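You operate a simulated robot arm through the tools that you are given. There is no shell and no other tool. Be economical: measure what you need, move in short steps, check, and stop when the job is done.

Carry out the task below with a simulated two-armed robot. There is one attempt and no reset: what you move stays moved.

JOB
Fetch the yellow book and set it on the brass tray. Fetch the orange duster and set it on top of the stack of coasters. Close the press tray. Any order will do. Set down upright: orange duster. The press tray goes toward x +1.0, y +0.0, z +0.0 (a direction in the base frame), to its stop.

It is judged by the outcome, as a careful person would: the job done as asked, and still so three seconds after it is handed in. It fails if anything else is knocked over, pushed out of place, dropped, spilled or broken.

ROBOT AND FRAMES
Two 7-joint arms with two-finger parallel grippers on one trunk, on a base that drives. Base frame: it is fixed to the floor where the robot stands at the start and does not move with it; the origin is under the middle of the robot, x ahead of it, y to its left, z up. Units: m, rad, N and s.
The left shoulder is at the start at [0.05, 0.187, 1.06], the right one opposite. With the tool pointing down near the work surface each hand reaches from about 0.1 to 0.52 m from the robot's upright axis, wherever it stands, measured 20 degrees to its own side. Places, roughly: brass tray [-0.5, -4.75, 0.75]; press tray [0.6, 0.4, 0.8]; stack of coasters [-1.25, 0.75, 0.75]. Payload 3.43 kg a hand.
Tool frame (each hand has its own): the origin (TCP) lies between the finger pads and is the grasp point; the fingertips stand 0.03 m ahead of it; z points along the fingers, y is the line along which they close. The gripper opens to 0.094 m. The fingers are 0.028 m wide and 0.01 m thick; the gripper's body (0.05 by 0.096 m) begins 0.055 m behind the TCP.
Orientation is that of the tool frame in the base frame, as [roll, pitch, yaw] about the fixed x, y, z axes, in that order (R = Rz(yaw) Ry(pitch) Rx(roll)). With the fingers straight down and closing along the base's y, the tool's x points along the base's -x, its y along +y and its z along -z.

CONTROLS
- The arms move only by the tool move_arm. It takes "left_deltas", "right_deltas" or both (then of equal length, played together; a hand with none holds still); each is a list of rows, each an object of numbers (a shift or turn left out is 0, a gripper value left out holds the last): "wx", "wy", "wz": the turn, a rotation vector about the tool's x, y, z in degrees; "tx", "ty", "tz": the shift along the tool's x, y, z in cm; "fingers": the finger opening in cm, from 0 to 9.4. In form: [{"wx": .., "wy": .., "wz": .., "tx": .., "ty": .., "tz": .., "fingers": ..}, ...]. A call has 1 to 12 rows; each row shifts and turns the commanded pose from where the row before left it, along the tool's axes as they then stand. Rows are played at 5 a second. More than 0.05 m and 0.15 rad between two rows, or a gripper value outside its range, and nothing of the call is played. A pose out of reach is approached as far as the arm can. The call stops where the force on the tool passes 40 N (or 10 N more than at its start, if that is more) or the arm is blocked; 0.2 s more then pass. Each finger travels about 0.153 m/s and halts on what it meets, pressing with about 30 N; the grip force reading is that of the motor and also rises with nothing between the fingers. The clock runs only during rows and for 0.2 s after the last one: add rows that do not move to give the fingers time. It gives the time, the measured TCP pose, the force on the tool (base axes), the opening and the grip force at its end, in the units of the frame above (readings bear some noise), with the torque about the TCP (base axes, N m) and any sound that the robot's microphone picked up.
- Cameras (640 x 400 px; columns grow to the right, rows downward): "scene" is now at [0.1464, 0.0171, 1.2275]; the picture's right is [0.22, -0.98, 0.00], its down [-0.51, -0.11, -0.85] and it looks along [0.83, 0.18, -0.52] (base axes); focal length 257 px, centre (320, 200). "left" rides on the left gripper at [0.076, -0.014, -0.102] in its tool frame; the picture's right is [0.18, 0.98, 0.00], its down [-0.75, 0.14, -0.64] and it looks along [-0.63, 0.12, 0.77] (tool axes); focal length 243 px, centre (320, 200). "right" rides on the right gripper at [0.076, 0.014, -0.102] in its tool frame; the picture's right is [-0.18, 0.98, 0.00], its down [-0.75, -0.14, -0.64] and it looks along [-0.63, -0.12, 0.77] (tool axes); focal length 243 px, centre (320, 200). There is no depth. A picture from a camera that has moved, and an enlarged one, comes with that camera's place and axes in the base frame and with its lens.
- snapshot(camera): a new picture of that camera. No time passes.
- slide_trunk(by): slides the trunk up (or, below 0, down) by that many m; the arms and the scene camera ride with it, the base frame stays. It gives what a move gives, with no picture.
- steer(legs): drives the robot by 1 to 6 legs, each [ahead, left, turn to the left] in m, m and rad, along the robot's own axes; the way and the turn of a leg run together, so that a leg with both is an arc; at most 1.5 m and 3.142 rad a leg. The arms and the cameras ride along, it lands a little off, and it stops where it bumps. It gives what a move gives.
- turn_head(pan, tilt): turns the head with the scene camera to pan (to the left, within 1.396 rad either way) and tilt (down, from -0.506 to 1.204), counted from straight ahead of the robot. It gives what a move gives.
- enlarge(camera, box): a new picture of the part [left, top, right, bottom] of that camera's present view, enlarged. No time passes.
- hand_in(): hands the job in; it is judged then, once.

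Work in short steps. Places have to be worked out from the pictures, the camera data and where the tool is seen: move nearer, look again, correct. Check each grasp and each placing, and mend what went wrong. You have 165 turns and 138 pictures in all, those below and enlarged ones among them. Open the grippers and draw the arms clear of the work before you hand the job in, unless the task says otherwise; then end with one line.

The tools are called after "Call:" by a JSON object that holds its "op" and its "data". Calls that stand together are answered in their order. move_arm: Moves the arms, as the interface text tells. Its arguments: {"type":"object","properties":{"left_deltas":{"type":"array"},"right_deltas":{"type":"array"}},"required":[]} The other tools are called the same way: slide_trunk (by) slides the trunk up or down; steer (legs) drives the base; turn_head (pan, tilt) turns the head that bears the scene camera; snapshot (camera) takes a picture; enlarge (camera, box) takes an enlarged picture of a part of a camera's view; hand_in () hands the job in.

At the start:

```text
time: 0.0
left_ee_pos: [0.366, 0.2908, 1.0801]
left_tool_rot: [-3.14, 0.0, 3.141]
left_ft_force: [0.1, 1.1, -0.8]
left_wrist_torque: [-0.02, 0.01, 0.03]
left_finger_gap: 0.094
left_grip_force: 0.0
right_ee_pos: [0.3392, -0.0464, 1.0809]
right_tool_rot: [-3.141, 0.0, 3.139]
right_ft_force: [-0.1, 0.0, 0.6]
right_wrist_torque: [0.01, 0.0, 0.01]
right_finger_gap: 0.0941
right_grip_force: 0.1
trunk travel left (down, up): [-0.275, 0.157]
robot x, y, heading: [-0.0014, -0.0029, 0.0]
head pan, tilt: [0.218, 0.548]
```

scene: 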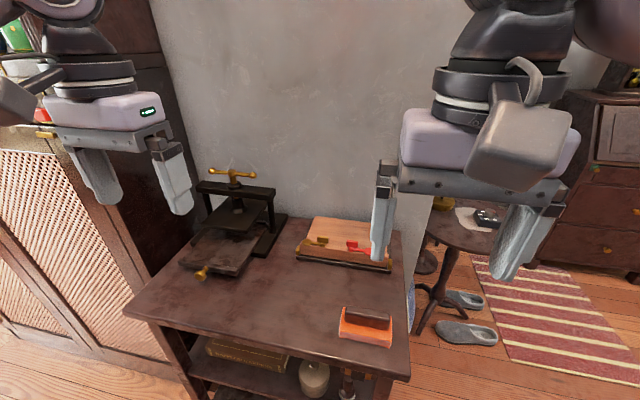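
right: 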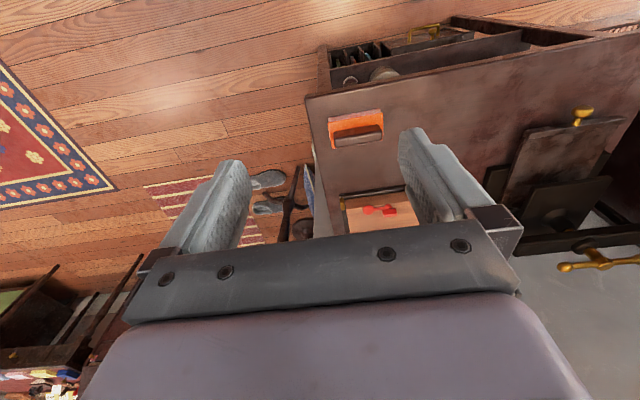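
left: 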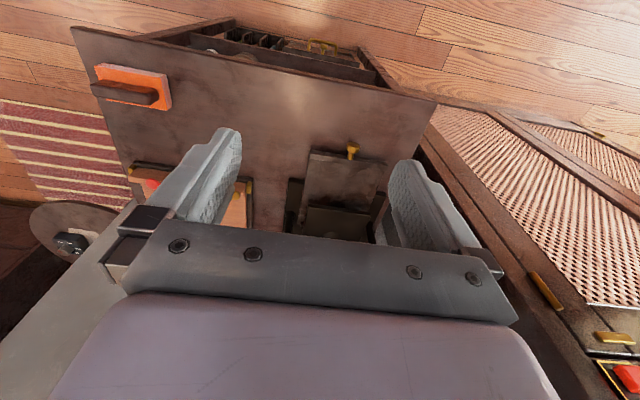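

The duster sits on the table at roughly (0.46, 0.0, 0.75). I'll look closely at the press, the table and the lower shelf to find the book.

Call:
{"op": "enlarge", "data": {"camera": "scene", "box": [120, 150, 420, 400]}}

Call:
{"op": "turn_head", "data": {"pan": 0.1, "tilt": 1.1}}

Call:
{"op": "snapshot", "data": {"camera": "scene"}}

```text
1.60 times, centred on (270, 275) of scene
camera zoom: at [0.1464, 0.0171, 1.2275], right [0.22, -0.98, 0.0], down [-0.51, -0.11, -0.85], along [0.83, 0.18, -0.52], focal length 412 px, centre (400, 80)
```

zoom: 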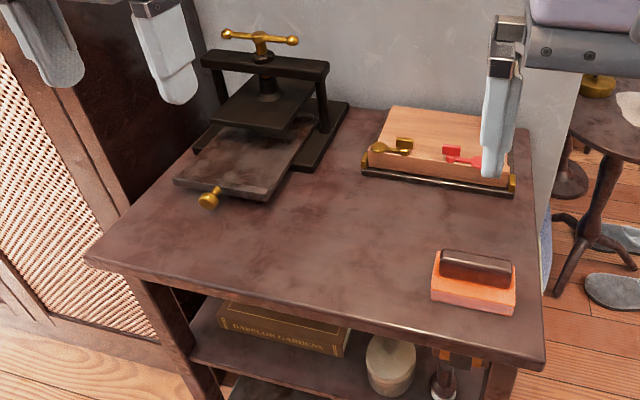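

```text
time: 1.0
left_ee_pos: [0.365, 0.2898, 1.0797]
left_tool_rot: [-3.141, 0.0, -3.141]
left_ft_force: [0.4, -0.1, 0.6]
left_wrist_torque: [0.0, 0.04, -0.01]
left_finger_gap: 0.094
left_grip_force: 0.2
right_ee_pos: [0.3388, -0.0477, 1.0799]
right_tool_rot: [3.141, 0.0, 3.141]
right_ft_force: [1.2, -0.5, 0.0]
right_wrist_torque: [0.01, -0.01, 0.02]
right_finger_gap: 0.0938
right_grip_force: 0.0
trunk travel left (down, up): [-0.275, 0.157]
robot x, y, heading: [-0.002, -0.0001, -0.006]
head pan, tilt: [0.099, 1.1]
```

```text
133 pictures are left
camera scene: at [0.1216, 0.004, 1.1843], right [0.1, -0.99, 0.0], down [-0.89, -0.09, -0.45], along [0.45, 0.05, -0.89], focal length 257 px, centre (320, 200)
```

scene: 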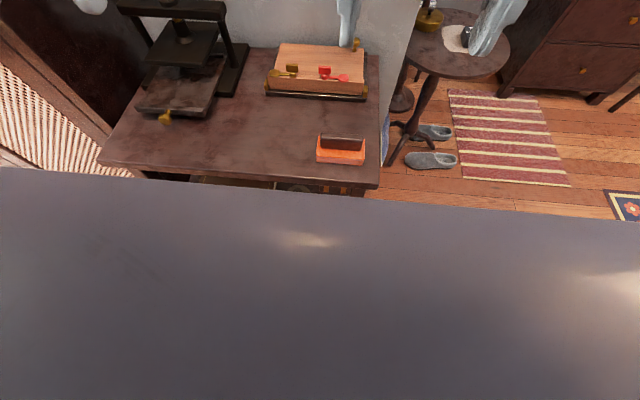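

The yellow book may be on the lower shelf or somewhere else in the room. I'll look around to each side before moving.

Call:
{"op": "turn_head", "data": {"pan": -1.39, "tilt": 0.35}}

Call:
{"op": "snapshot", "data": {"camera": "scene"}}

Call:
{"op": "turn_head", "data": {"pan": 1.39, "tilt": 0.35}}

Call:
{"op": "snapshot", "data": {"camera": "scene"}}

```text
time: 2.6
left_ee_pos: [0.3656, 0.2913, 1.0797]
left_tool_rot: [-3.141, -0.001, -3.141]
left_ft_force: [0.0, -0.1, -0.2]
left_wrist_torque: [-0.03, 0.0, -0.01]
left_finger_gap: 0.094
left_grip_force: 0.0
right_ee_pos: [0.3382, -0.0476, 1.0797]
right_tool_rot: [3.141, 0.0, 3.141]
right_ft_force: [0.7, -1.0, -0.9]
right_wrist_torque: [-0.02, 0.0, 0.0]
right_finger_gap: 0.0941
right_grip_force: 0.1
trunk travel left (down, up): [-0.275, 0.157]
robot x, y, heading: [0.0004, -0.0034, 0.004]
head pan, tilt: [-1.389, 0.351]
```

```text
132 pictures are left
camera scene: at [0.0756, -0.0939, 1.2456], right [-0.98, -0.18, 0.0], down [-0.06, 0.34, -0.94], along [0.17, -0.92, -0.34], focal length 257 px, centre (320, 200)
```

scene: 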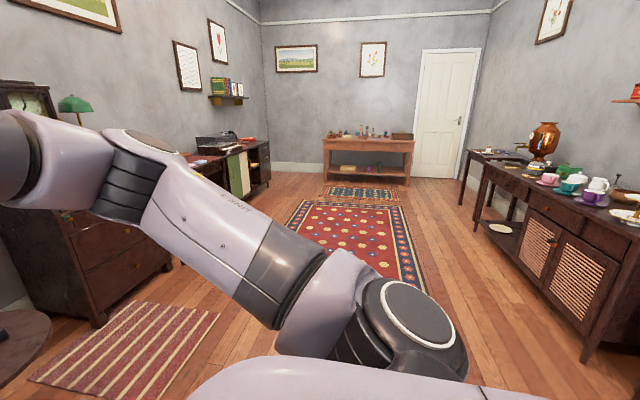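

```text
time: 5.0
left_ee_pos: [0.3665, 0.2905, 1.0793]
left_tool_rot: [-3.14, -0.001, -3.141]
left_ft_force: [-0.2, 0.6, 0.5]
left_wrist_torque: [0.02, 0.01, -0.02]
left_finger_gap: 0.094
left_grip_force: 0.0
right_ee_pos: [0.3373, -0.0484, 1.0799]
right_tool_rot: [3.14, -0.001, 3.14]
right_ft_force: [-0.1, -0.2, -0.8]
right_wrist_torque: [0.02, -0.03, 0.01]
right_finger_gap: 0.0943
right_grip_force: 0.0
trunk travel left (down, up): [-0.275, 0.157]
robot x, y, heading: [-0.0029, 0.0025, -0.001]
head pan, tilt: [1.389, 0.351]
```

```text
131 pictures are left
camera scene: at [0.0756, 0.0893, 1.2456], right [0.98, -0.18, 0.0], down [-0.06, -0.34, -0.94], along [0.17, 0.92, -0.34], focal length 257 px, centre (320, 200)
```

scene: 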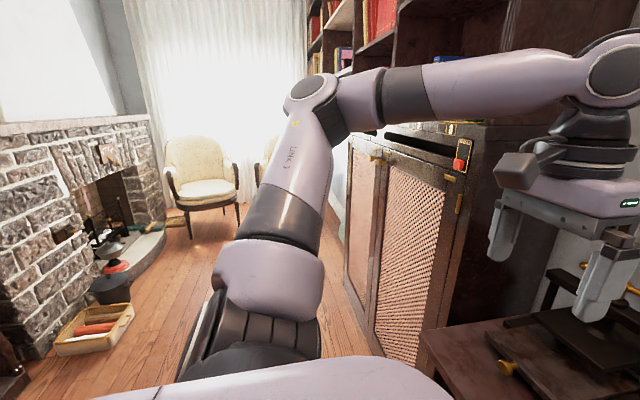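

The far bench at y≈-4.9 probably holds the brass tray. I'll zoom in on that side and look for yellow books.

Call:
{"op": "turn_head", "data": {"pan": -1.39, "tilt": 0.35}}

Call:
{"op": "enlarge", "data": {"camera": "scene", "box": [310, 120, 430, 195]}}

Call:
{"op": "enlarge", "data": {"camera": "scene", "box": [180, 60, 300, 200]}}

Call:
{"op": "enlarge", "data": {"camera": "scene", "box": [450, 70, 640, 240]}}

```text
time: 7.5
left_ee_pos: [0.3648, 0.2911, 1.0791]
left_tool_rot: [-3.141, 0.0, 3.141]
left_ft_force: [0.7, 0.4, 1.5]
left_wrist_torque: [-0.01, 0.01, -0.03]
left_finger_gap: 0.0942
left_grip_force: 0.2
right_ee_pos: [0.3376, -0.0484, 1.0807]
right_tool_rot: [3.142, -0.002, 3.14]
right_ft_force: [0.3, -0.2, 0.7]
right_wrist_torque: [-0.01, -0.02, 0.0]
right_finger_gap: 0.094
right_grip_force: 0.1
trunk travel left (down, up): [-0.275, 0.157]
robot x, y, heading: [0.0015, -0.0007, 0.001]
head pan, tilt: [-1.389, 0.351]
```

```text
5.33 times, centred on (370, 158) of scene
camera zoom: at [0.0756, -0.0939, 1.2456], right [-0.98, -0.18, 0.0], down [-0.06, 0.34, -0.94], along [0.17, -0.92, -0.34], focal length 1373 px, centre (53, 427)
```

zoom: 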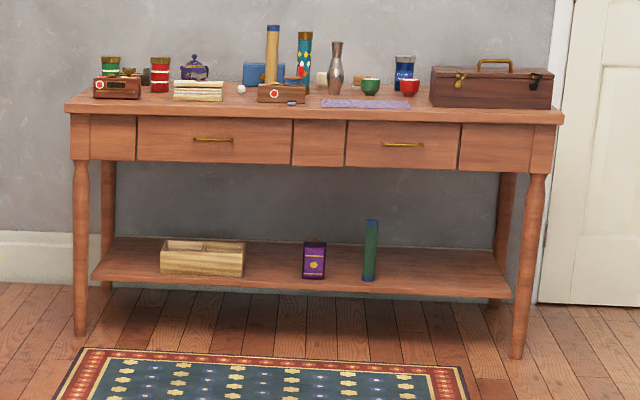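

```text
2.86 times, centred on (240, 130) of scene
camera zoom: at [0.0756, -0.0939, 1.2456], right [-0.98, -0.18, 0.0], down [-0.06, 0.34, -0.94], along [0.17, -0.92, -0.34], focal length 735 px, centre (549, 400)
```

zoom: 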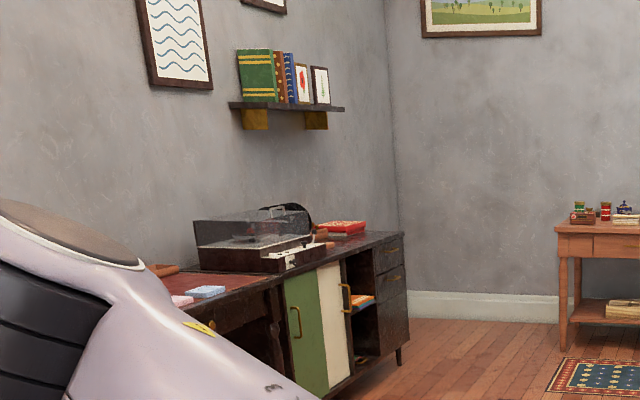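

```text
2.35 times, centred on (545, 155) of scene
camera zoom: at [0.0756, -0.0939, 1.2456], right [-0.98, -0.18, 0.0], down [-0.06, 0.34, -0.94], along [0.17, -0.92, -0.34], focal length 606 px, centre (-209, 306)
```

zoom: 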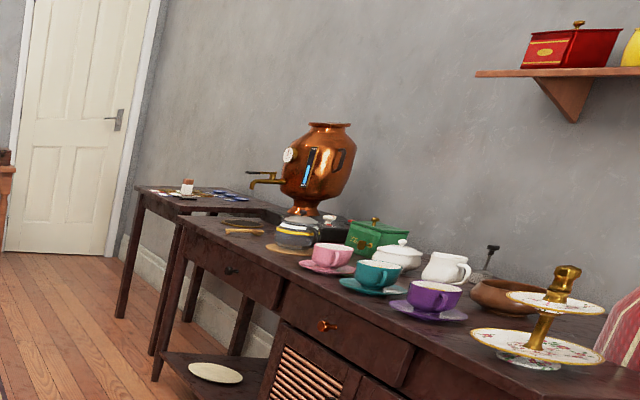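

No yellow book is clearly visible yet, so I'll start with the duster. I'm moving the right hand above it for a close look.

Call:
{"op": "move_arm", "data": {"right_deltas": [{"tx": -4, "ty": 1, "tz": 2}, {"tx": -3, "ty": 1, "tz": 3}, {"tz": 4}, {"tz": 4}]}}

Call:
{"op": "snapshot", "data": {"camera": "right"}}

Call:
{"op": "turn_head", "data": {"pan": 0.1, "tilt": 0.7}}

Call:
{"op": "snapshot", "data": {"camera": "scene"}}

```text
time: 8.5
left_ee_pos: [0.3674, 0.2914, 1.0802]
left_tool_rot: [-3.14, 0.0, 3.142]
left_ft_force: [-0.6, 0.1, 0.5]
left_wrist_torque: [0.01, 0.06, 0.01]
left_finger_gap: 0.0941
left_grip_force: 0.1
right_ee_pos: [0.4098, -0.0286, 0.9506]
right_tool_rot: [3.141, -0.001, 3.141]
right_ft_force: [-1.1, -0.3, -0.4]
right_wrist_torque: [0.01, 0.01, -0.01]
right_finger_gap: 0.0941
right_grip_force: 0.0
trunk travel left (down, up): [-0.275, 0.157]
robot x, y, heading: [0.0004, 0.001, 0.004]
head pan, tilt: [-1.389, 0.351]
```

```text
127 pictures are left
camera right: at [0.3323, -0.0134, 1.0542], right [0.18, 0.98, 0.0], down [0.75, -0.14, 0.64], along [0.63, -0.12, -0.77], focal length 243 px, centre (320, 200)
```

right: 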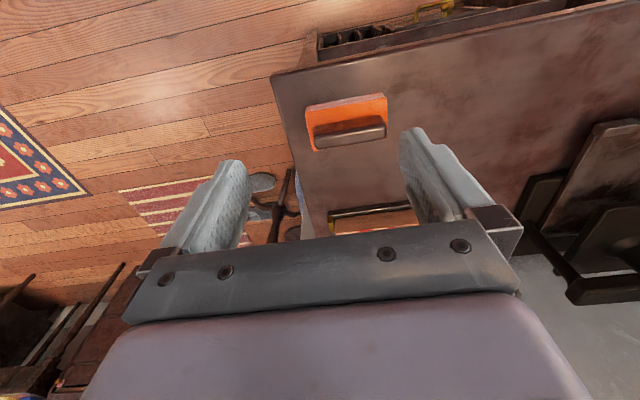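

```text
time: 10.1
left_ee_pos: [0.3651, 0.2908, 1.0794]
left_tool_rot: [-3.14, 0.001, -3.141]
left_ft_force: [-0.8, 0.4, -0.5]
left_wrist_torque: [0.02, 0.02, 0.0]
left_finger_gap: 0.0942
left_grip_force: 0.1
right_ee_pos: [0.4094, -0.0267, 0.9507]
right_tool_rot: [3.141, 0.001, 3.14]
right_ft_force: [-0.4, 0.3, 0.4]
right_wrist_torque: [-0.01, 0.04, -0.03]
right_finger_gap: 0.094
right_grip_force: 0.0
trunk travel left (down, up): [-0.275, 0.157]
robot x, y, heading: [-0.0011, 0.001, 0.001]
head pan, tilt: [0.099, 0.7]
```

```text
126 pictures are left
camera scene: at [0.1432, 0.0061, 1.2142], right [0.1, -1.0, 0.0], down [-0.64, -0.06, -0.77], along [0.76, 0.08, -0.64], focal length 257 px, centre (320, 200)
```

scene: 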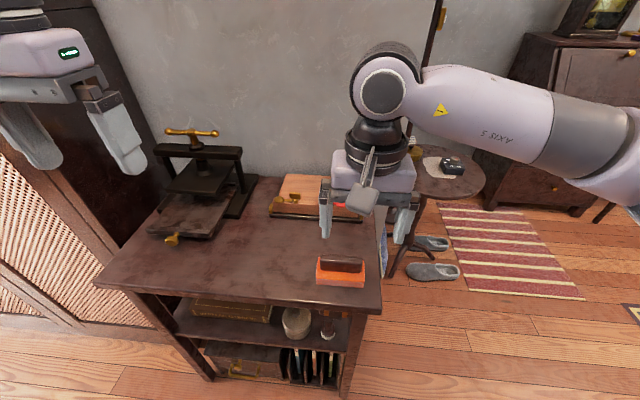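

The handle lies along y at about (0.446, -0.003), with its top at z≈0.80. I'll turn the right hand 90° so the fingers close across the handle along x.

Call:
{"op": "move_arm", "data": {"right_deltas": [{"wz": -8.2}, {"wz": -8.2}, {"wz": -8.2}, {"wz": -8.2}, {"wz": -8.2}, {"wz": -8.2}, {"wz": -8.2}, {"wz": -8.2}, {"wz": -8.2}, {"wz": -8.2}, {"wz": -8}, {}]}}

```text
time: 12.7
left_ee_pos: [0.366, 0.2901, 1.0793]
left_tool_rot: [3.141, 0.0, -3.141]
left_ft_force: [0.0, -0.9, -0.7]
left_wrist_torque: [0.03, 0.01, 0.02]
left_finger_gap: 0.0941
left_grip_force: 0.1
right_ee_pos: [0.4071, -0.0274, 0.951]
right_tool_rot: [3.141, 0.0, -1.903]
right_ft_force: [-0.4, 0.4, 0.9]
right_wrist_torque: [-0.02, 0.0, 0.01]
right_finger_gap: 0.0939
right_grip_force: 0.0
right hand out of reach, approached as far as the arm can: row 10, 11
trunk travel left (down, up): [-0.275, 0.157]
robot x, y, heading: [-0.0019, -0.002, -0.001]
head pan, tilt: [0.099, 0.7]
```

The wrist hit its limit 19° short, so I'll turn the other way instead.

Call:
{"op": "move_arm", "data": {"right_deltas": [{"wz": 8.5}, {"wz": 8.5}, {"wz": 8.5}, {"wz": 8.5}, {"wz": 8.5}, {"wz": 8.5}, {"wz": 8.5}, {"wz": 8.5}, {"wz": 8.5}, {"wz": 8.5}, {"wz": 8.5}, {}]}}

Call:
{"op": "move_arm", "data": {"right_deltas": [{"wz": 8.5}, {"wz": 8.5}, {"wz": 8.5}, {"wz": 8.5}, {"wz": 8.5}, {"wz": 8.5}, {"wz": 8.5}, {}]}}

```text
time: 15.2
left_ee_pos: [0.3643, 0.2907, 1.0793]
left_tool_rot: [3.141, 0.0, -3.141]
left_ft_force: [-0.8, 0.0, 0.5]
left_wrist_torque: [0.02, 0.01, 0.01]
left_finger_gap: 0.094
left_grip_force: 0.1
right_ee_pos: [0.4081, -0.0276, 0.9508]
right_tool_rot: [3.141, 0.001, 2.748]
right_ft_force: [-0.7, -0.3, 0.7]
right_wrist_torque: [-0.02, 0.04, 0.0]
right_finger_gap: 0.094
right_grip_force: 0.1
trunk travel left (down, up): [-0.275, 0.157]
robot x, y, heading: [-0.0006, -0.003, 0.002]
head pan, tilt: [0.099, 0.7]
```

```text
time: 17.1
left_ee_pos: [0.3661, 0.2909, 1.0797]
left_tool_rot: [3.141, 0.0, 3.141]
left_ft_force: [0.0, 0.1, -0.7]
left_wrist_torque: [0.04, 0.02, 0.0]
left_finger_gap: 0.094
left_grip_force: 0.0
right_ee_pos: [0.4074, -0.0275, 0.951]
right_tool_rot: [3.141, -0.001, 1.708]
right_ft_force: [0.5, 0.2, 0.2]
right_wrist_torque: [0.0, -0.03, 0.02]
right_finger_gap: 0.0938
right_grip_force: 0.0
trunk travel left (down, up): [-0.275, 0.157]
robot x, y, heading: [0.0005, -0.0007, 0.004]
head pan, tilt: [0.099, 0.7]
```

This direction works. I'll finish the turn, centre above the handle and look again.

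Call:
{"op": "move_arm", "data": {"right_deltas": [{"wz": 7.8}, {"tx": 2.4, "ty": 3.8}, {"tz": 4}, {}]}}

Call:
{"op": "snapshot", "data": {"camera": "right"}}

Call:
{"op": "enlarge", "data": {"camera": "scene", "box": [240, 150, 440, 300]}}

```text
time: 18.1
left_ee_pos: [0.3659, 0.2905, 1.0793]
left_tool_rot: [3.141, -0.001, 3.141]
left_ft_force: [0.2, 0.0, -0.7]
left_wrist_torque: [0.0, 0.0, 0.01]
left_finger_gap: 0.0938
left_grip_force: 0.0
right_ee_pos: [0.4463, -0.0033, 0.9108]
right_tool_rot: [-3.141, -0.001, 1.574]
right_ft_force: [-0.2, -0.4, -0.2]
right_wrist_torque: [0.0, -0.01, -0.02]
right_finger_gap: 0.0942
right_grip_force: 0.0
trunk travel left (down, up): [-0.275, 0.157]
robot x, y, heading: [0.0005, -0.0015, 0.002]
head pan, tilt: [0.099, 0.7]
```

```text
125 pictures are left
camera right: at [0.4603, 0.0729, 1.0142], right [0.98, -0.18, 0.0], down [-0.14, -0.75, 0.64], along [-0.12, -0.63, -0.77], focal length 243 px, centre (320, 200)
```

right: 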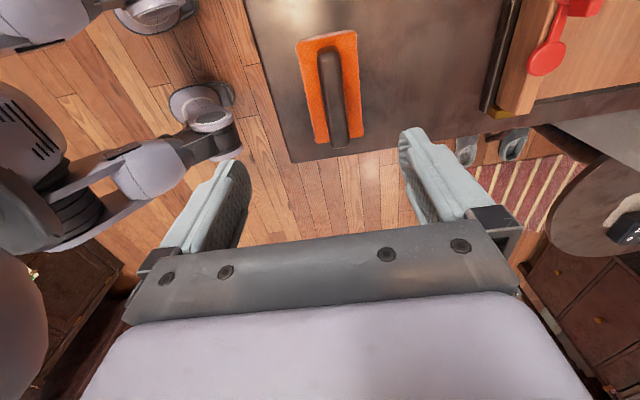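

```text
2.67 times, centred on (340, 225) of scene
camera zoom: at [0.1432, 0.0061, 1.2142], right [0.1, -1.0, 0.0], down [-0.64, -0.06, -0.76], along [0.76, 0.08, -0.64], focal length 686 px, centre (267, 133)
```

zoom: 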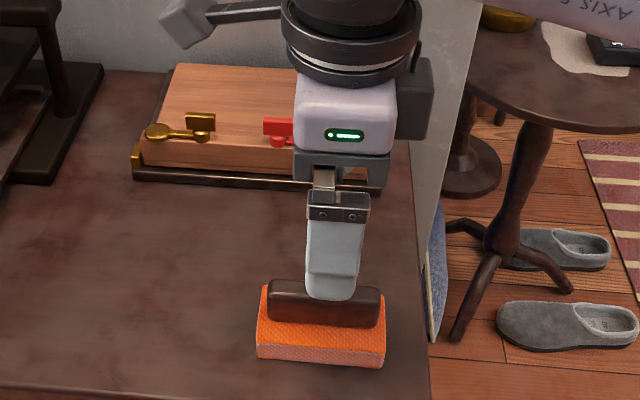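

Both views put the handle at x≈0.457, y≈0.0, with its top at z≈0.79. I'll shift 1 cm in x and descend towards it.

Call:
{"op": "move_arm", "data": {"right_deltas": [{"ty": 1.1, "tz": 2, "fingers": 7}, {"tz": 3}, {"tz": 3}, {"tz": 1.5}, {}]}}

Call:
{"op": "enlarge", "data": {"camera": "scene", "box": [280, 190, 400, 300]}}

Call:
{"op": "snapshot", "data": {"camera": "right"}}

```text
time: 19.2
left_ee_pos: [0.3657, 0.2909, 1.0795]
left_tool_rot: [-3.141, 0.001, 3.142]
left_ft_force: [0.6, -0.3, -0.5]
left_wrist_torque: [-0.02, 0.03, -0.02]
left_finger_gap: 0.094
left_grip_force: 0.1
right_ee_pos: [0.4573, -0.0032, 0.8152]
right_tool_rot: [-3.14, 0.001, 1.574]
right_ft_force: [0.5, -0.4, 0.7]
right_wrist_torque: [0.01, 0.0, 0.0]
right_finger_gap: 0.07
right_grip_force: 0.2
trunk travel left (down, up): [-0.275, 0.157]
robot x, y, heading: [-0.002, 0.0017, 0.003]
head pan, tilt: [0.099, 0.7]
```

```text
3.64 times, centred on (340, 245) of scene
camera zoom: at [0.1432, 0.0061, 1.2142], right [0.1, -1.0, 0.0], down [-0.64, -0.06, -0.76], along [0.76, 0.08, -0.64], focal length 936 px, centre (247, 36)
```

zoom: 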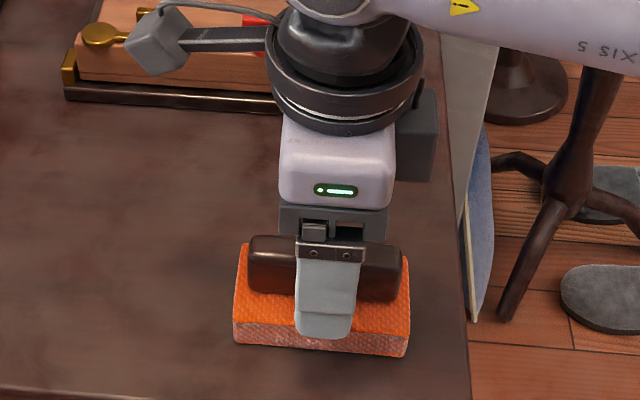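

```text
122 pictures are left
camera right: at [0.4719, 0.0734, 0.9192], right [0.98, -0.18, 0.0], down [-0.14, -0.75, 0.64], along [-0.12, -0.63, -0.77], focal length 243 px, centre (320, 200)
```

right: 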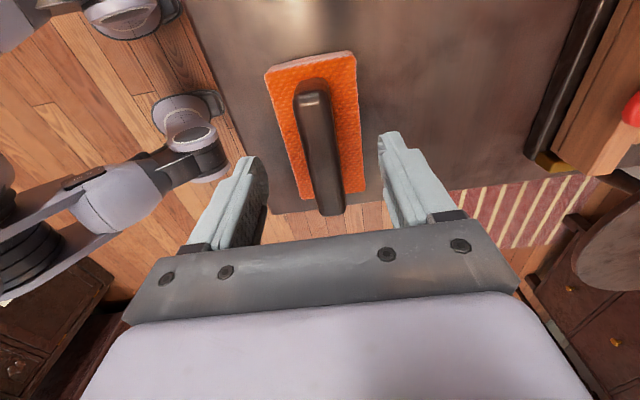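

The handle is centred between the fingers. I'll lower another 1.3 cm in small steps and check the force.

Call:
{"op": "move_arm", "data": {"right_deltas": [{"tz": 0.5}, {"tz": 0.4}, {"tz": 0.4}, {}]}}

Call:
{"op": "snapshot", "data": {"camera": "right"}}

Call:
{"op": "enlarge", "data": {"camera": "scene", "box": [280, 190, 400, 300]}}

```text
time: 20.2
left_ee_pos: [0.366, 0.2904, 1.0792]
left_tool_rot: [3.14, 0.0, -3.141]
left_ft_force: [0.1, -0.1, -0.6]
left_wrist_torque: [0.01, 0.02, 0.02]
left_finger_gap: 0.0938
left_grip_force: 0.1
right_ee_pos: [0.4571, -0.0026, 0.8009]
right_tool_rot: [3.141, 0.0, 1.573]
right_ft_force: [0.6, 0.7, -0.7]
right_wrist_torque: [0.0, 0.02, 0.0]
right_finger_gap: 0.0699
right_grip_force: 0.0
trunk travel left (down, up): [-0.275, 0.157]
robot x, y, heading: [0.0016, -0.0006, -0.002]
head pan, tilt: [0.099, 0.7]
```

```text
121 pictures are left
camera right: at [0.4716, 0.0734, 0.9064], right [0.98, -0.18, 0.0], down [-0.14, -0.75, 0.64], along [-0.12, -0.63, -0.77], focal length 243 px, centre (320, 200)
```

right: 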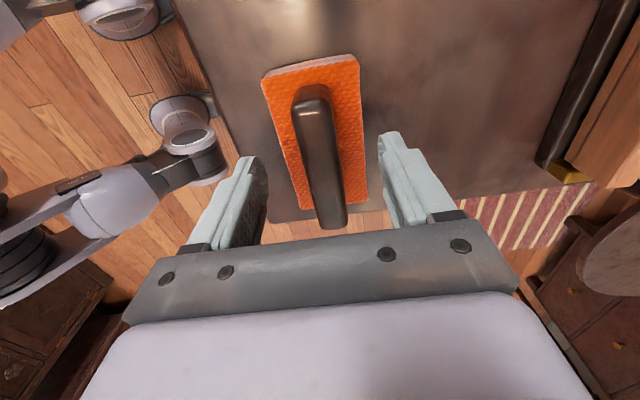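

```text
3.64 times, centred on (340, 245) of scene
camera zoom: at [0.1432, 0.0061, 1.2142], right [0.1, -1.0, 0.0], down [-0.64, -0.06, -0.76], along [0.76, 0.08, -0.64], focal length 936 px, centre (247, 36)
```

zoom: 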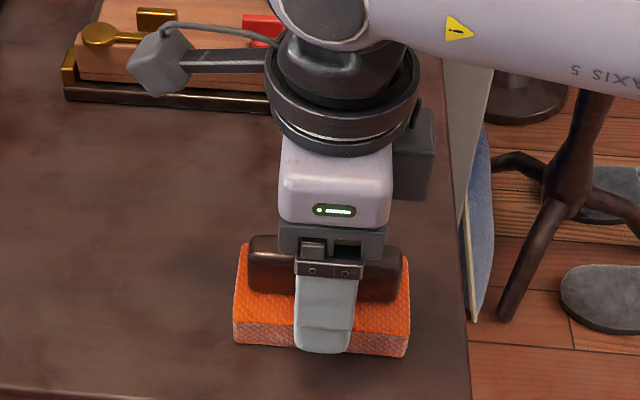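

The fingers straddle the handle, so I'll close them and read the gap.

Call:
{"op": "move_arm", "data": {"right_deltas": [{"fingers": 4}, {"fingers": 1}, {"fingers": 0}, {}, {}]}}

Call:
{"op": "snapshot", "data": {"camera": "right"}}

```text
time: 21.4
left_ee_pos: [0.366, 0.2902, 1.0792]
left_tool_rot: [-3.141, 0.0, -3.141]
left_ft_force: [0.0, 0.3, 0.2]
left_wrist_torque: [0.02, -0.01, -0.02]
left_finger_gap: 0.0941
left_grip_force: 0.0
right_ee_pos: [0.4578, -0.002, 0.8016]
right_tool_rot: [-3.141, -0.002, 1.576]
right_ft_force: [1.2, 1.2, 0.2]
right_wrist_torque: [0.03, -0.01, -0.03]
right_finger_gap: 0.0192
right_grip_force: 29.7
trunk travel left (down, up): [-0.275, 0.157]
robot x, y, heading: [0.0022, -0.0015, -0.0]
head pan, tilt: [0.099, 0.7]
```

```text
119 pictures are left
camera right: at [0.4716, 0.0734, 0.9066], right [0.98, -0.18, 0.0], down [-0.14, -0.75, 0.64], along [-0.12, -0.63, -0.77], focal length 243 px, centre (320, 200)
```

right: 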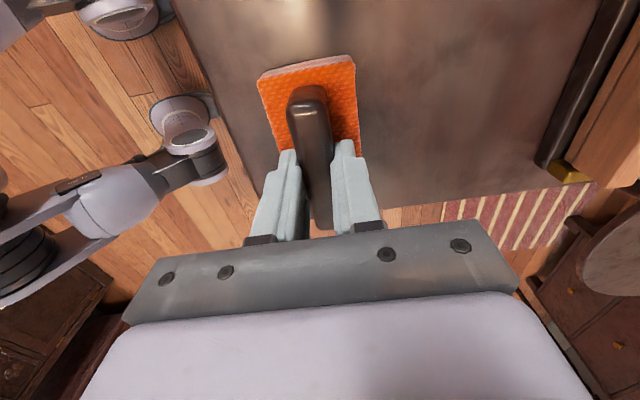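

The handle is gripped at a 19 mm gap. I'll lift it and verify.

Call:
{"op": "move_arm", "data": {"right_deltas": [{"tz": -1}, {"tz": -3}, {"tz": -4}, {"tz": -4}, {"tz": -4}, {}]}}

Call:
{"op": "turn_head", "data": {"pan": 0.35, "tilt": 0.6}}

Call:
{"op": "snapshot", "data": {"camera": "scene"}}

Call:
{"op": "snapshot", "data": {"camera": "left"}}

```text
time: 22.9
left_ee_pos: [0.3659, 0.2917, 1.0799]
left_tool_rot: [3.141, 0.001, -3.141]
left_ft_force: [0.1, -0.4, 0.2]
left_wrist_torque: [-0.01, 0.0, -0.01]
left_finger_gap: 0.094
left_grip_force: 0.1
right_ee_pos: [0.4585, -0.0039, 0.9622]
right_tool_rot: [3.141, 0.001, 1.574]
right_ft_force: [-0.2, 0.5, -0.7]
right_wrist_torque: [-0.01, -0.03, -0.01]
right_finger_gap: 0.0191
right_grip_force: 29.9
trunk travel left (down, up): [-0.275, 0.157]
robot x, y, heading: [-0.0004, 0.0019, 0.001]
head pan, tilt: [0.099, 0.7]
```

```text
time: 23.6
left_ee_pos: [0.3649, 0.2901, 1.0797]
left_tool_rot: [-3.14, -0.001, -3.141]
left_ft_force: [0.7, 0.8, -0.5]
left_wrist_torque: [0.05, -0.02, 0.0]
left_finger_gap: 0.094
left_grip_force: 0.0
right_ee_pos: [0.4571, -0.0029, 0.9626]
right_tool_rot: [-3.14, -0.001, 1.575]
right_ft_force: [0.0, -0.7, -0.2]
right_wrist_torque: [-0.01, -0.01, 0.0]
right_finger_gap: 0.019
right_grip_force: 30.2
trunk travel left (down, up): [-0.275, 0.157]
robot x, y, heading: [-0.0028, 0.001, 0.0]
head pan, tilt: [0.351, 0.6]
```

```text
118 pictures are left
camera scene: at [0.1418, 0.028, 1.2228], right [0.34, -0.94, 0.0], down [-0.53, -0.19, -0.82], along [0.77, 0.28, -0.57], focal length 257 px, centre (320, 200)
```

scene: 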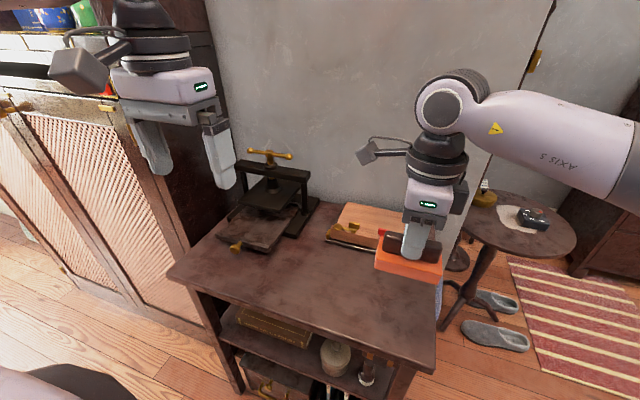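

```text
117 pictures are left
camera left: at [0.2889, 0.2768, 1.182], right [-0.18, 0.98, 0.0], down [0.75, 0.14, 0.64], along [0.63, 0.12, -0.77], focal length 243 px, centre (320, 200)
```

left: 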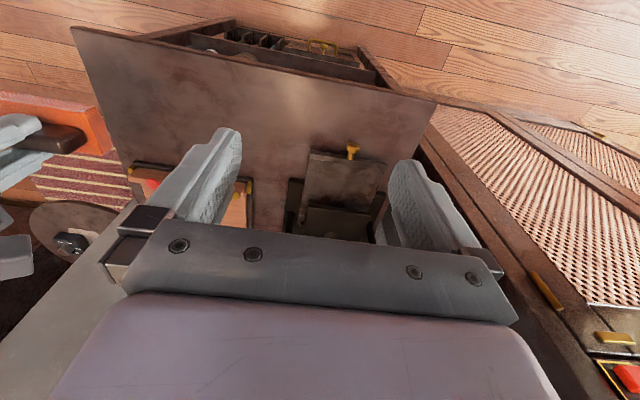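

The duster is held. Triangulation puts the press knob at about (0.502, 0.382, 0.763). I'll zoom in on the press to see the tray edge, its rails and how far it travels.

Call:
{"op": "enlarge", "data": {"camera": "scene", "box": [200, 140, 340, 270]}}

Call:
{"op": "enlarge", "data": {"camera": "left", "box": [250, 120, 420, 260]}}

```text
3.08 times, centred on (270, 205) of scene
camera zoom: at [0.1418, 0.028, 1.2228], right [0.34, -0.94, 0.0], down [-0.53, -0.19, -0.82], along [0.77, 0.28, -0.57], focal length 792 px, centre (474, 185)
```

zoom: 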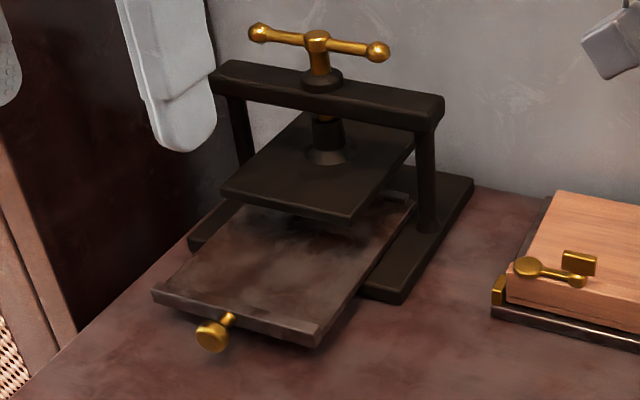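

```text
2.86 times, centred on (335, 190) of left
camera zoom: at [0.2889, 0.2768, 1.182], right [-0.18, 0.98, 0.0], down [0.75, 0.14, 0.64], along [0.63, 0.12, -0.77], focal length 693 px, centre (277, 229)
```

zoom: 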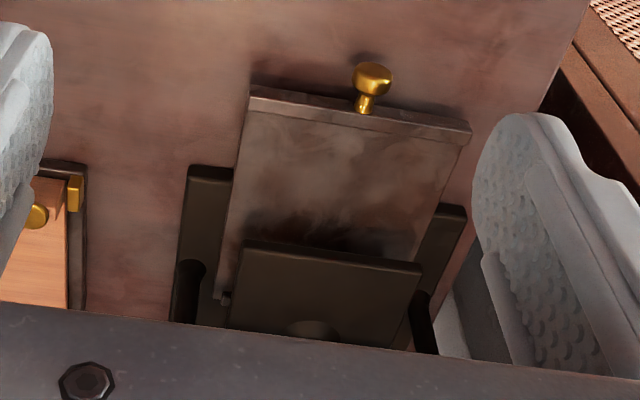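

The tray's front bar is at about x 0.525, y 0.38, z 0.765, with the knob sticking out in front. I'll tilt the left hand forward 48° with the fingers at 5 cm, so they straddle the knob and push the bar.

Call:
{"op": "move_arm", "data": {"left_deltas": [{"wy": -8, "fingers": 5}, {"wy": -8}, {"wy": -8}, {"wy": -8}, {"wy": -8}, {"wy": -8}, {}]}}

```text
time: 25.2
left_ee_pos: [0.3648, 0.2899, 1.079]
left_tool_rot: [-3.139, 0.84, 3.141]
left_ft_force: [0.1, 0.2, -1.1]
left_wrist_torque: [0.02, 0.02, 0.0]
left_finger_gap: 0.05
left_grip_force: 0.1
right_ee_pos: [0.4567, -0.0039, 0.963]
right_tool_rot: [3.141, -0.001, 1.574]
right_ft_force: [0.3, 0.3, -0.6]
right_wrist_torque: [0.0, -0.02, -0.01]
right_finger_gap: 0.0191
right_grip_force: 30.3
trunk travel left (down, up): [-0.275, 0.157]
robot x, y, heading: [-0.0023, -0.0006, 0.001]
head pan, tilt: [0.351, 0.6]
```

Moving to a hover just in front of and above the knob.

Call:
{"op": "move_arm", "data": {"left_deltas": [{"tx": 2.12, "ty": 1.52, "tz": 3.6}, {"tx": 2.12, "ty": 1.52, "tz": 3.6}, {"tx": 2.12, "ty": 1.52, "tz": 3.6}, {"tx": 2.12, "ty": 1.52, "tz": 3.6}, {"tx": 2.12, "ty": 1.52, "tz": 3.6}, {"tx": 2.12, "ty": 1.52, "tz": 3.6}, {}]}}

Call:
{"op": "enlarge", "data": {"camera": "scene", "box": [160, 120, 360, 280]}}

Call:
{"op": "snapshot", "data": {"camera": "left"}}

```text
time: 26.8
left_ee_pos: [0.4419, 0.3811, 0.8406]
left_tool_rot: [3.14, 0.837, 3.141]
left_ft_force: [-1.2, -0.8, -0.2]
left_wrist_torque: [0.02, 0.04, -0.01]
left_finger_gap: 0.0499
left_grip_force: 0.1
right_ee_pos: [0.4582, -0.0026, 0.9626]
right_tool_rot: [-3.141, 0.001, 1.574]
right_ft_force: [0.5, -0.5, -0.4]
right_wrist_torque: [-0.03, 0.02, -0.02]
right_finger_gap: 0.0191
right_grip_force: 30.3
trunk travel left (down, up): [-0.275, 0.157]
robot x, y, heading: [-0.0013, 0.0009, -0.001]
head pan, tilt: [0.351, 0.6]
```

```text
2.50 times, centred on (260, 200) of scene
camera zoom: at [0.1418, 0.0281, 1.2228], right [0.34, -0.94, 0.0], down [-0.53, -0.19, -0.83], along [0.77, 0.28, -0.56], focal length 643 px, centre (470, 200)
```

zoom: 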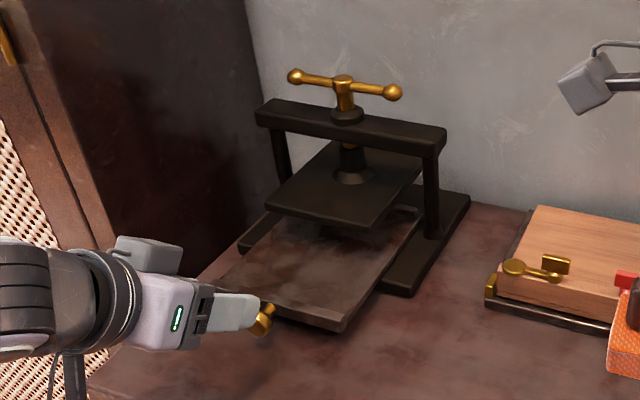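

```text
113 pictures are left
camera left: at [0.3139, 0.3686, 0.8521], right [-0.12, 0.98, -0.14], down [0.03, 0.14, 0.99], along [0.99, 0.12, -0.04], focal length 243 px, centre (320, 200)
```

left: 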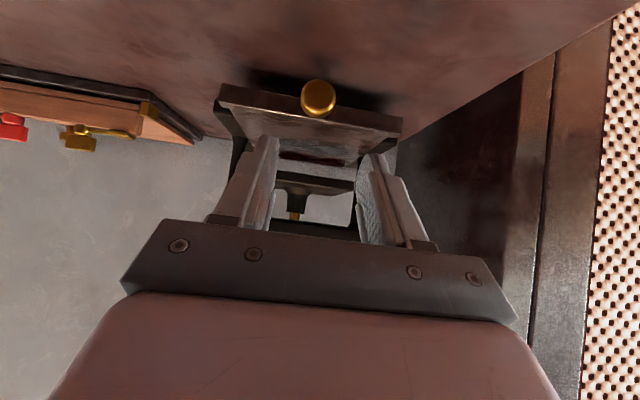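

Alignment in y is good and the bar spans z≈0.745–0.769. I'll lower so the tips sit just ahead of the bar at z≈0.76.

Call:
{"op": "move_arm", "data": {"left_deltas": [{"tx": 2, "tz": 2}, {"tx": 0.76, "tz": 2}, {"tz": 2}, {}]}}

Call:
{"op": "snapshot", "data": {"camera": "left"}}

Call:
{"op": "enlarge", "data": {"camera": "scene", "box": [160, 160, 320, 280]}}

```text
time: 27.8
left_ee_pos: [0.4685, 0.3821, 0.7802]
left_tool_rot: [3.142, 0.836, -3.14]
left_ft_force: [-0.2, 0.3, -0.4]
left_wrist_torque: [-0.01, 0.02, 0.01]
left_finger_gap: 0.0499
left_grip_force: 0.1
right_ee_pos: [0.4571, -0.0025, 0.962]
right_tool_rot: [-3.14, 0.0, 1.574]
right_ft_force: [-0.6, -0.3, -0.1]
right_wrist_torque: [-0.01, -0.03, 0.01]
right_finger_gap: 0.019
right_grip_force: 29.7
trunk travel left (down, up): [-0.275, 0.157]
robot x, y, heading: [0.0015, -0.0028, 0.007]
head pan, tilt: [0.351, 0.6]
```

```text
112 pictures are left
camera left: at [0.3397, 0.3679, 0.7917], right [-0.12, 0.98, -0.14], down [0.03, 0.14, 0.99], along [0.99, 0.12, -0.04], focal length 243 px, centre (320, 200)
```

left: 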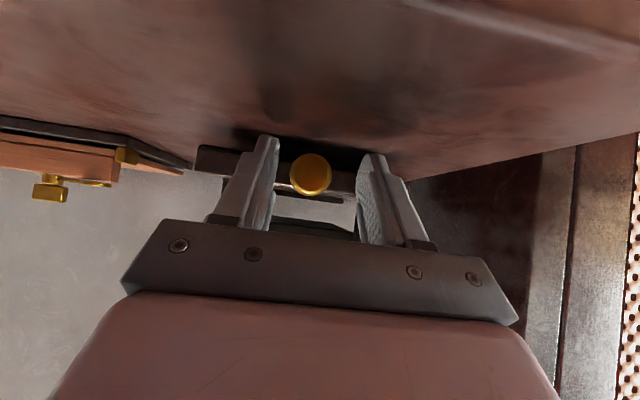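

```text
3.33 times, centred on (240, 220) of scene
camera zoom: at [0.1418, 0.0281, 1.2228], right [0.34, -0.94, 0.0], down [-0.53, -0.19, -0.83], along [0.77, 0.28, -0.56], focal length 858 px, centre (587, 133)
```

zoom: 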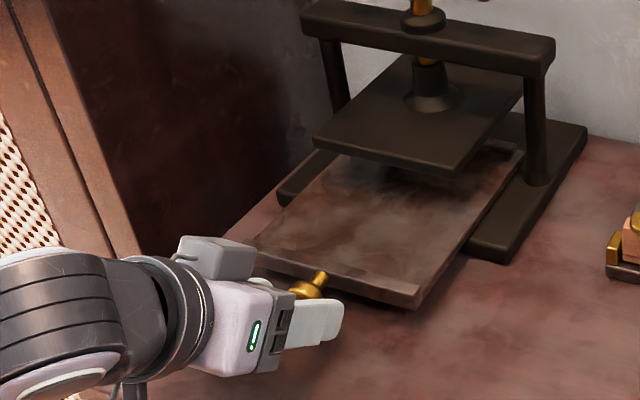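

The knob sits between the fingers and the tips are level with the bar. I'll push in +x.

Call:
{"op": "move_arm", "data": {"left_deltas": [{"tx": -1.0, "tz": 1.11}, {"tx": -1.0, "tz": 1.11}, {"tx": -1.0, "tz": 1.11}, {"tx": -1.0, "tz": 1.11}, {"tx": -1.0, "tz": 1.11}, {}]}}

Call:
{"op": "enlarge", "data": {"camera": "scene", "box": [160, 160, 320, 280]}}

```text
time: 29.2
left_ee_pos: [0.5417, 0.382, 0.7787]
left_tool_rot: [-3.141, 0.839, 3.14]
left_ft_force: [-0.4, 0.6, -0.4]
left_wrist_torque: [-0.02, 0.02, 0.01]
left_finger_gap: 0.05
left_grip_force: 0.1
right_ee_pos: [0.4575, -0.0033, 0.9622]
right_tool_rot: [-3.141, 0.0, 1.575]
right_ft_force: [-0.3, -0.7, -1.3]
right_wrist_torque: [-0.04, 0.03, 0.03]
right_finger_gap: 0.019
right_grip_force: 29.9
trunk travel left (down, up): [-0.275, 0.157]
robot x, y, heading: [-0.003, -0.0025, -0.002]
head pan, tilt: [0.351, 0.6]
```

```text
3.33 times, centred on (240, 220) of scene
camera zoom: at [0.1418, 0.0281, 1.2228], right [0.34, -0.94, 0.0], down [-0.53, -0.19, -0.83], along [0.77, 0.28, -0.56], focal length 858 px, centre (587, 133)
```

zoom: 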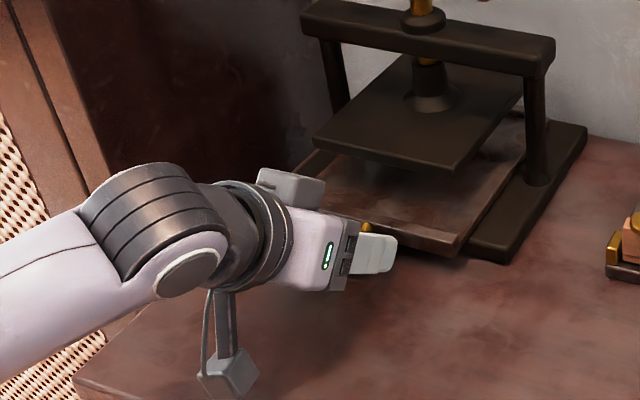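

The tray is sliding, so I'll keep pushing until it meets its stop.

Call:
{"op": "move_arm", "data": {"left_deltas": [{"tx": -0.67, "tz": 0.74}, {"tx": -0.67, "tz": 0.74}, {"tx": -0.67, "tz": 0.74}, {"tx": -0.67, "tz": 0.74}, {"tx": -0.67, "tz": 0.74}, {"tx": -0.67, "tz": 0.74}, {}]}}

Call:
{"op": "enlarge", "data": {"camera": "scene", "box": [160, 160, 320, 280]}}

```text
time: 29.8
left_ee_pos: [0.5521, 0.3803, 0.7785]
left_tool_rot: [-3.141, 0.826, -3.14]
left_ft_force: [-20.8, -0.3, 8.3]
left_wrist_torque: [-0.13, -0.06, -0.35]
left_finger_gap: 0.0495
left_grip_force: 0.1
right_ee_pos: [0.4555, -0.002, 0.9635]
right_tool_rot: [3.138, 0.0, 1.578]
right_ft_force: [0.0, 0.1, -0.1]
right_wrist_torque: [0.01, -0.03, 0.01]
right_finger_gap: 0.0189
right_grip_force: 30.1
trunk travel left (down, up): [-0.275, 0.157]
robot x, y, heading: [-0.0001, -0.0009, 0.005]
head pan, tilt: [0.351, 0.6]
stopped in row 2 (left hand): the force on the tool passed its limit (the readings are from after the stop); the commanded pose is now the measured one
```

```text
3.33 times, centred on (240, 220) of scene
camera zoom: at [0.1385, 0.0278, 1.2234], right [0.35, -0.94, 0.0], down [-0.53, -0.2, -0.83], along [0.78, 0.29, -0.56], focal length 858 px, centre (587, 133)
```

zoom: 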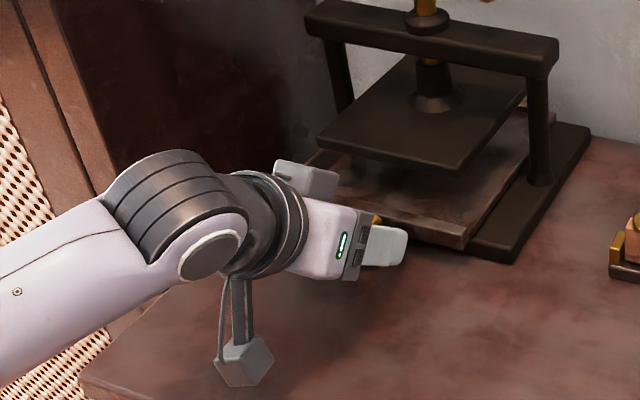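

The push met a hard stop with the tray front flush with the press base. I'll back off, raise the hand and confirm.

Call:
{"op": "move_arm", "data": {"left_deltas": [{"tx": 2, "tz": -2.22}, {"tx": 2, "tz": -2.22}, {"tx": 1, "tz": -3.6}, {"tx": -2.5, "tz": -4}, {"tx": -2.5, "tz": -4}, {"tx": -2.5, "tz": -4}, {}]}}

Call:
{"op": "enlarge", "data": {"camera": "scene", "box": [160, 120, 360, 280]}}

Call:
{"op": "snapshot", "data": {"camera": "left"}}

```text
time: 31.4
left_ee_pos: [0.4231, 0.3818, 0.9294]
left_tool_rot: [3.141, 0.824, -3.14]
left_ft_force: [-0.8, 0.3, -0.5]
left_wrist_torque: [0.03, 0.01, 0.03]
left_finger_gap: 0.0501
left_grip_force: 0.0
right_ee_pos: [0.4567, -0.0028, 0.9628]
right_tool_rot: [-3.142, 0.0, 1.575]
right_ft_force: [-0.4, -0.5, -1.2]
right_wrist_torque: [-0.03, 0.0, 0.0]
right_finger_gap: 0.0188
right_grip_force: 29.9
trunk travel left (down, up): [-0.275, 0.157]
robot x, y, heading: [-0.0014, -0.0032, 0.004]
head pan, tilt: [0.351, 0.6]
```

```text
2.50 times, centred on (260, 200) of scene
camera zoom: at [0.1412, 0.0283, 1.2228], right [0.35, -0.94, 0.0], down [-0.53, -0.2, -0.83], along [0.77, 0.28, -0.56], focal length 643 px, centre (470, 200)
```

zoom: 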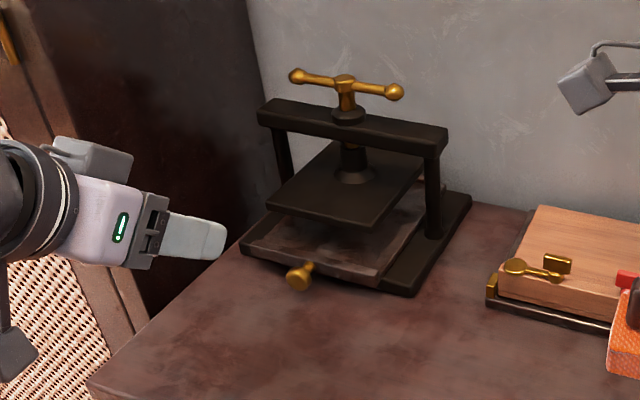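

```text
107 pictures are left
camera left: at [0.2964, 0.3686, 0.9437], right [-0.13, 0.98, -0.14], down [0.04, 0.14, 0.99], along [0.99, 0.12, -0.06], focal length 243 px, centre (320, 200)
```

left: 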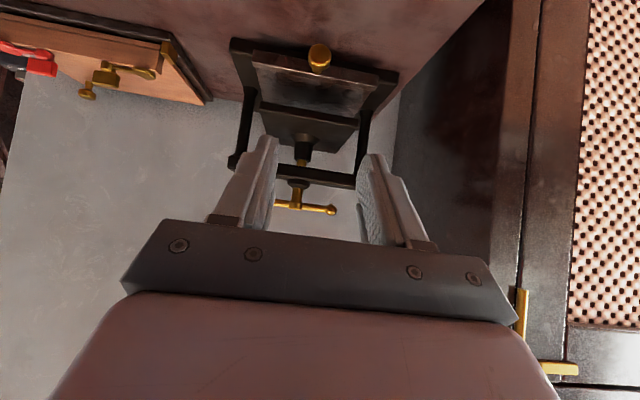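

The tray is fully in. I'll retract both arms towards the body, with the left hand pointing down again, before driving.

Call:
{"op": "move_arm", "data": {"left_deltas": [{"tx": -0.56, "tz": -3.8, "ty": -2.6}, {"tx": -0.56, "tz": -3.8, "ty": -2.6}, {"tx": -0.56, "tz": -3.8, "ty": -2.6}, {"tx": -0.56, "tz": -3.8, "ty": -2.6}, {"tx": -0.56, "tz": -3.8, "ty": -2.6}, {"wy": 7.9}, {"wy": 7.9}, {"wy": 7.9}, {"wy": 7.9}, {"wy": 7.9}, {"wy": 7.7}, {}], "right_deltas": [{"tz": -2}, {"ty": -2}, {"ty": -2}, {"ty": -2, "tx": -3}, {"ty": -2, "tx": -3}, {"ty": -2, "tx": -3}, {}, {}, {}, {}, {}, {}]}}

Call:
{"op": "steer", "data": {"legs": [[-0.35, 0, 0]]}}

Call:
{"op": "turn_head", "data": {"pan": 0.0, "tilt": 0.5}}

Call:
{"op": "snapshot", "data": {"camera": "scene"}}

```text
time: 34.0
left_ee_pos: [0.3338, 0.2604, 1.0962]
left_tool_rot: [3.141, -0.003, -3.141]
left_ft_force: [-0.5, -0.8, 0.1]
left_wrist_torque: [-0.01, 0.02, -0.06]
left_finger_gap: 0.0499
left_grip_force: 0.0
left hand out of reach, approached as far as the arm can: row 2, 3, 4
right_ee_pos: [0.3575, -0.0937, 0.9828]
right_tool_rot: [-3.141, -0.001, 1.576]
right_ft_force: [-0.4, 0.1, -1.1]
right_wrist_torque: [-0.02, 0.01, -0.02]
right_finger_gap: 0.0194
right_grip_force: 29.9
trunk travel left (down, up): [-0.275, 0.157]
robot x, y, heading: [-0.0019, -0.0022, 0.003]
head pan, tilt: [0.351, 0.6]
```

```text
time: 36.2
left_ee_pos: [-0.0123, 0.2591, 1.0959]
left_tool_rot: [-3.139, 0.002, -3.139]
left_ft_force: [0.1, -0.8, -0.2]
left_wrist_torque: [-0.02, -0.01, 0.01]
left_finger_gap: 0.0502
left_grip_force: 0.0
right_ee_pos: [0.0136, -0.094, 0.983]
right_tool_rot: [-3.14, -0.001, 1.576]
right_ft_force: [0.0, 0.1, -0.7]
right_wrist_torque: [-0.01, -0.03, 0.0]
right_finger_gap: 0.0193
right_grip_force: 29.9
trunk travel left (down, up): [-0.275, 0.157]
robot x, y, heading: [-0.3479, 0.0026, 0.004]
head pan, tilt: [0.351, 0.6]
```

```text
time: 37.1
left_ee_pos: [-0.0117, 0.2606, 1.0973]
left_tool_rot: [-3.141, 0.0, -3.14]
left_ft_force: [0.2, -0.2, 0.9]
left_wrist_torque: [0.02, 0.01, -0.02]
left_finger_gap: 0.05
left_grip_force: 0.1
right_ee_pos: [0.0138, -0.0943, 0.9818]
right_tool_rot: [-3.142, 0.0, 1.576]
right_ft_force: [0.7, 0.1, 0.2]
right_wrist_torque: [-0.03, 0.02, -0.01]
right_finger_gap: 0.0189
right_grip_force: 29.6
trunk travel left (down, up): [-0.275, 0.157]
robot x, y, heading: [-0.3442, 0.0007, -0.001]
head pan, tilt: [0.0, 0.499]
```

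```text
106 pictures are left
camera scene: at [-0.1958, -0.0026, 1.2319], right [0.0, -1.0, 0.0], down [-0.48, 0.0, -0.88], along [0.88, 0.0, -0.48], focal length 257 px, centre (320, 200)
```

scene: 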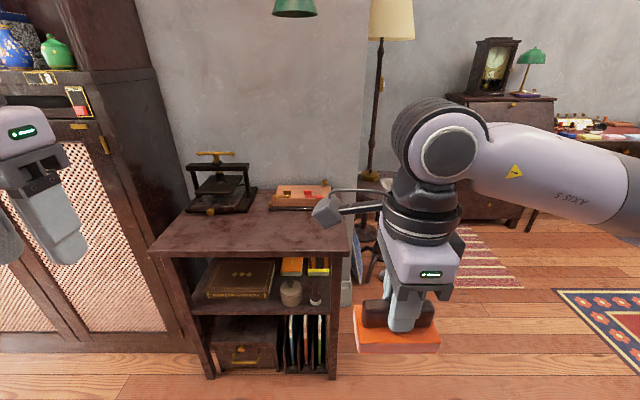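

The press tray looks closed. I'll zoom in on the shelf below for a yellow book.

Call:
{"op": "enlarge", "data": {"camera": "scene", "box": [180, 240, 360, 380]}}

Call:
{"op": "enlarge", "data": {"camera": "scene", "box": [440, 30, 640, 170]}}

```text
2.86 times, centred on (270, 310) of scene
camera zoom: at [-0.1958, -0.0026, 1.2319], right [0.0, -1.0, 0.0], down [-0.48, 0.0, -0.88], along [0.88, 0.0, -0.48], focal length 735 px, centre (463, -114)
```

zoom: 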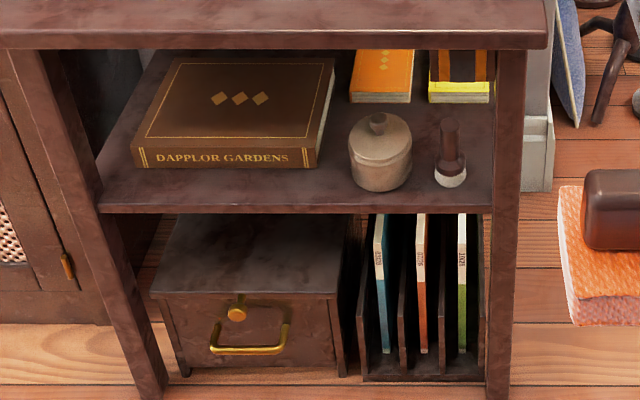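

```text
2.86 times, centred on (540, 100) of scene
camera zoom: at [-0.1958, -0.0026, 1.2319], right [0.0, -1.0, 0.0], down [-0.48, 0.0, -0.88], along [0.88, 0.0, -0.48], focal length 735 px, centre (-309, 486)
```

zoom: 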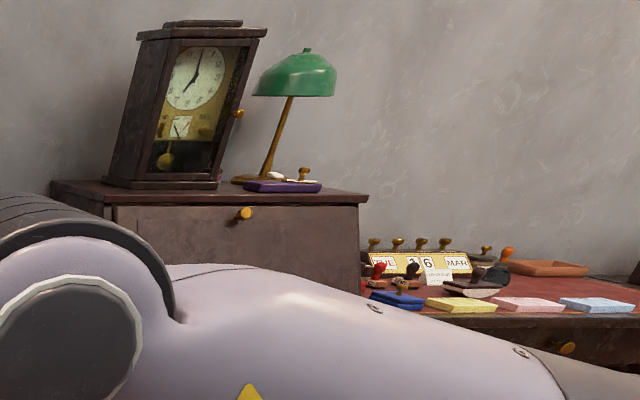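

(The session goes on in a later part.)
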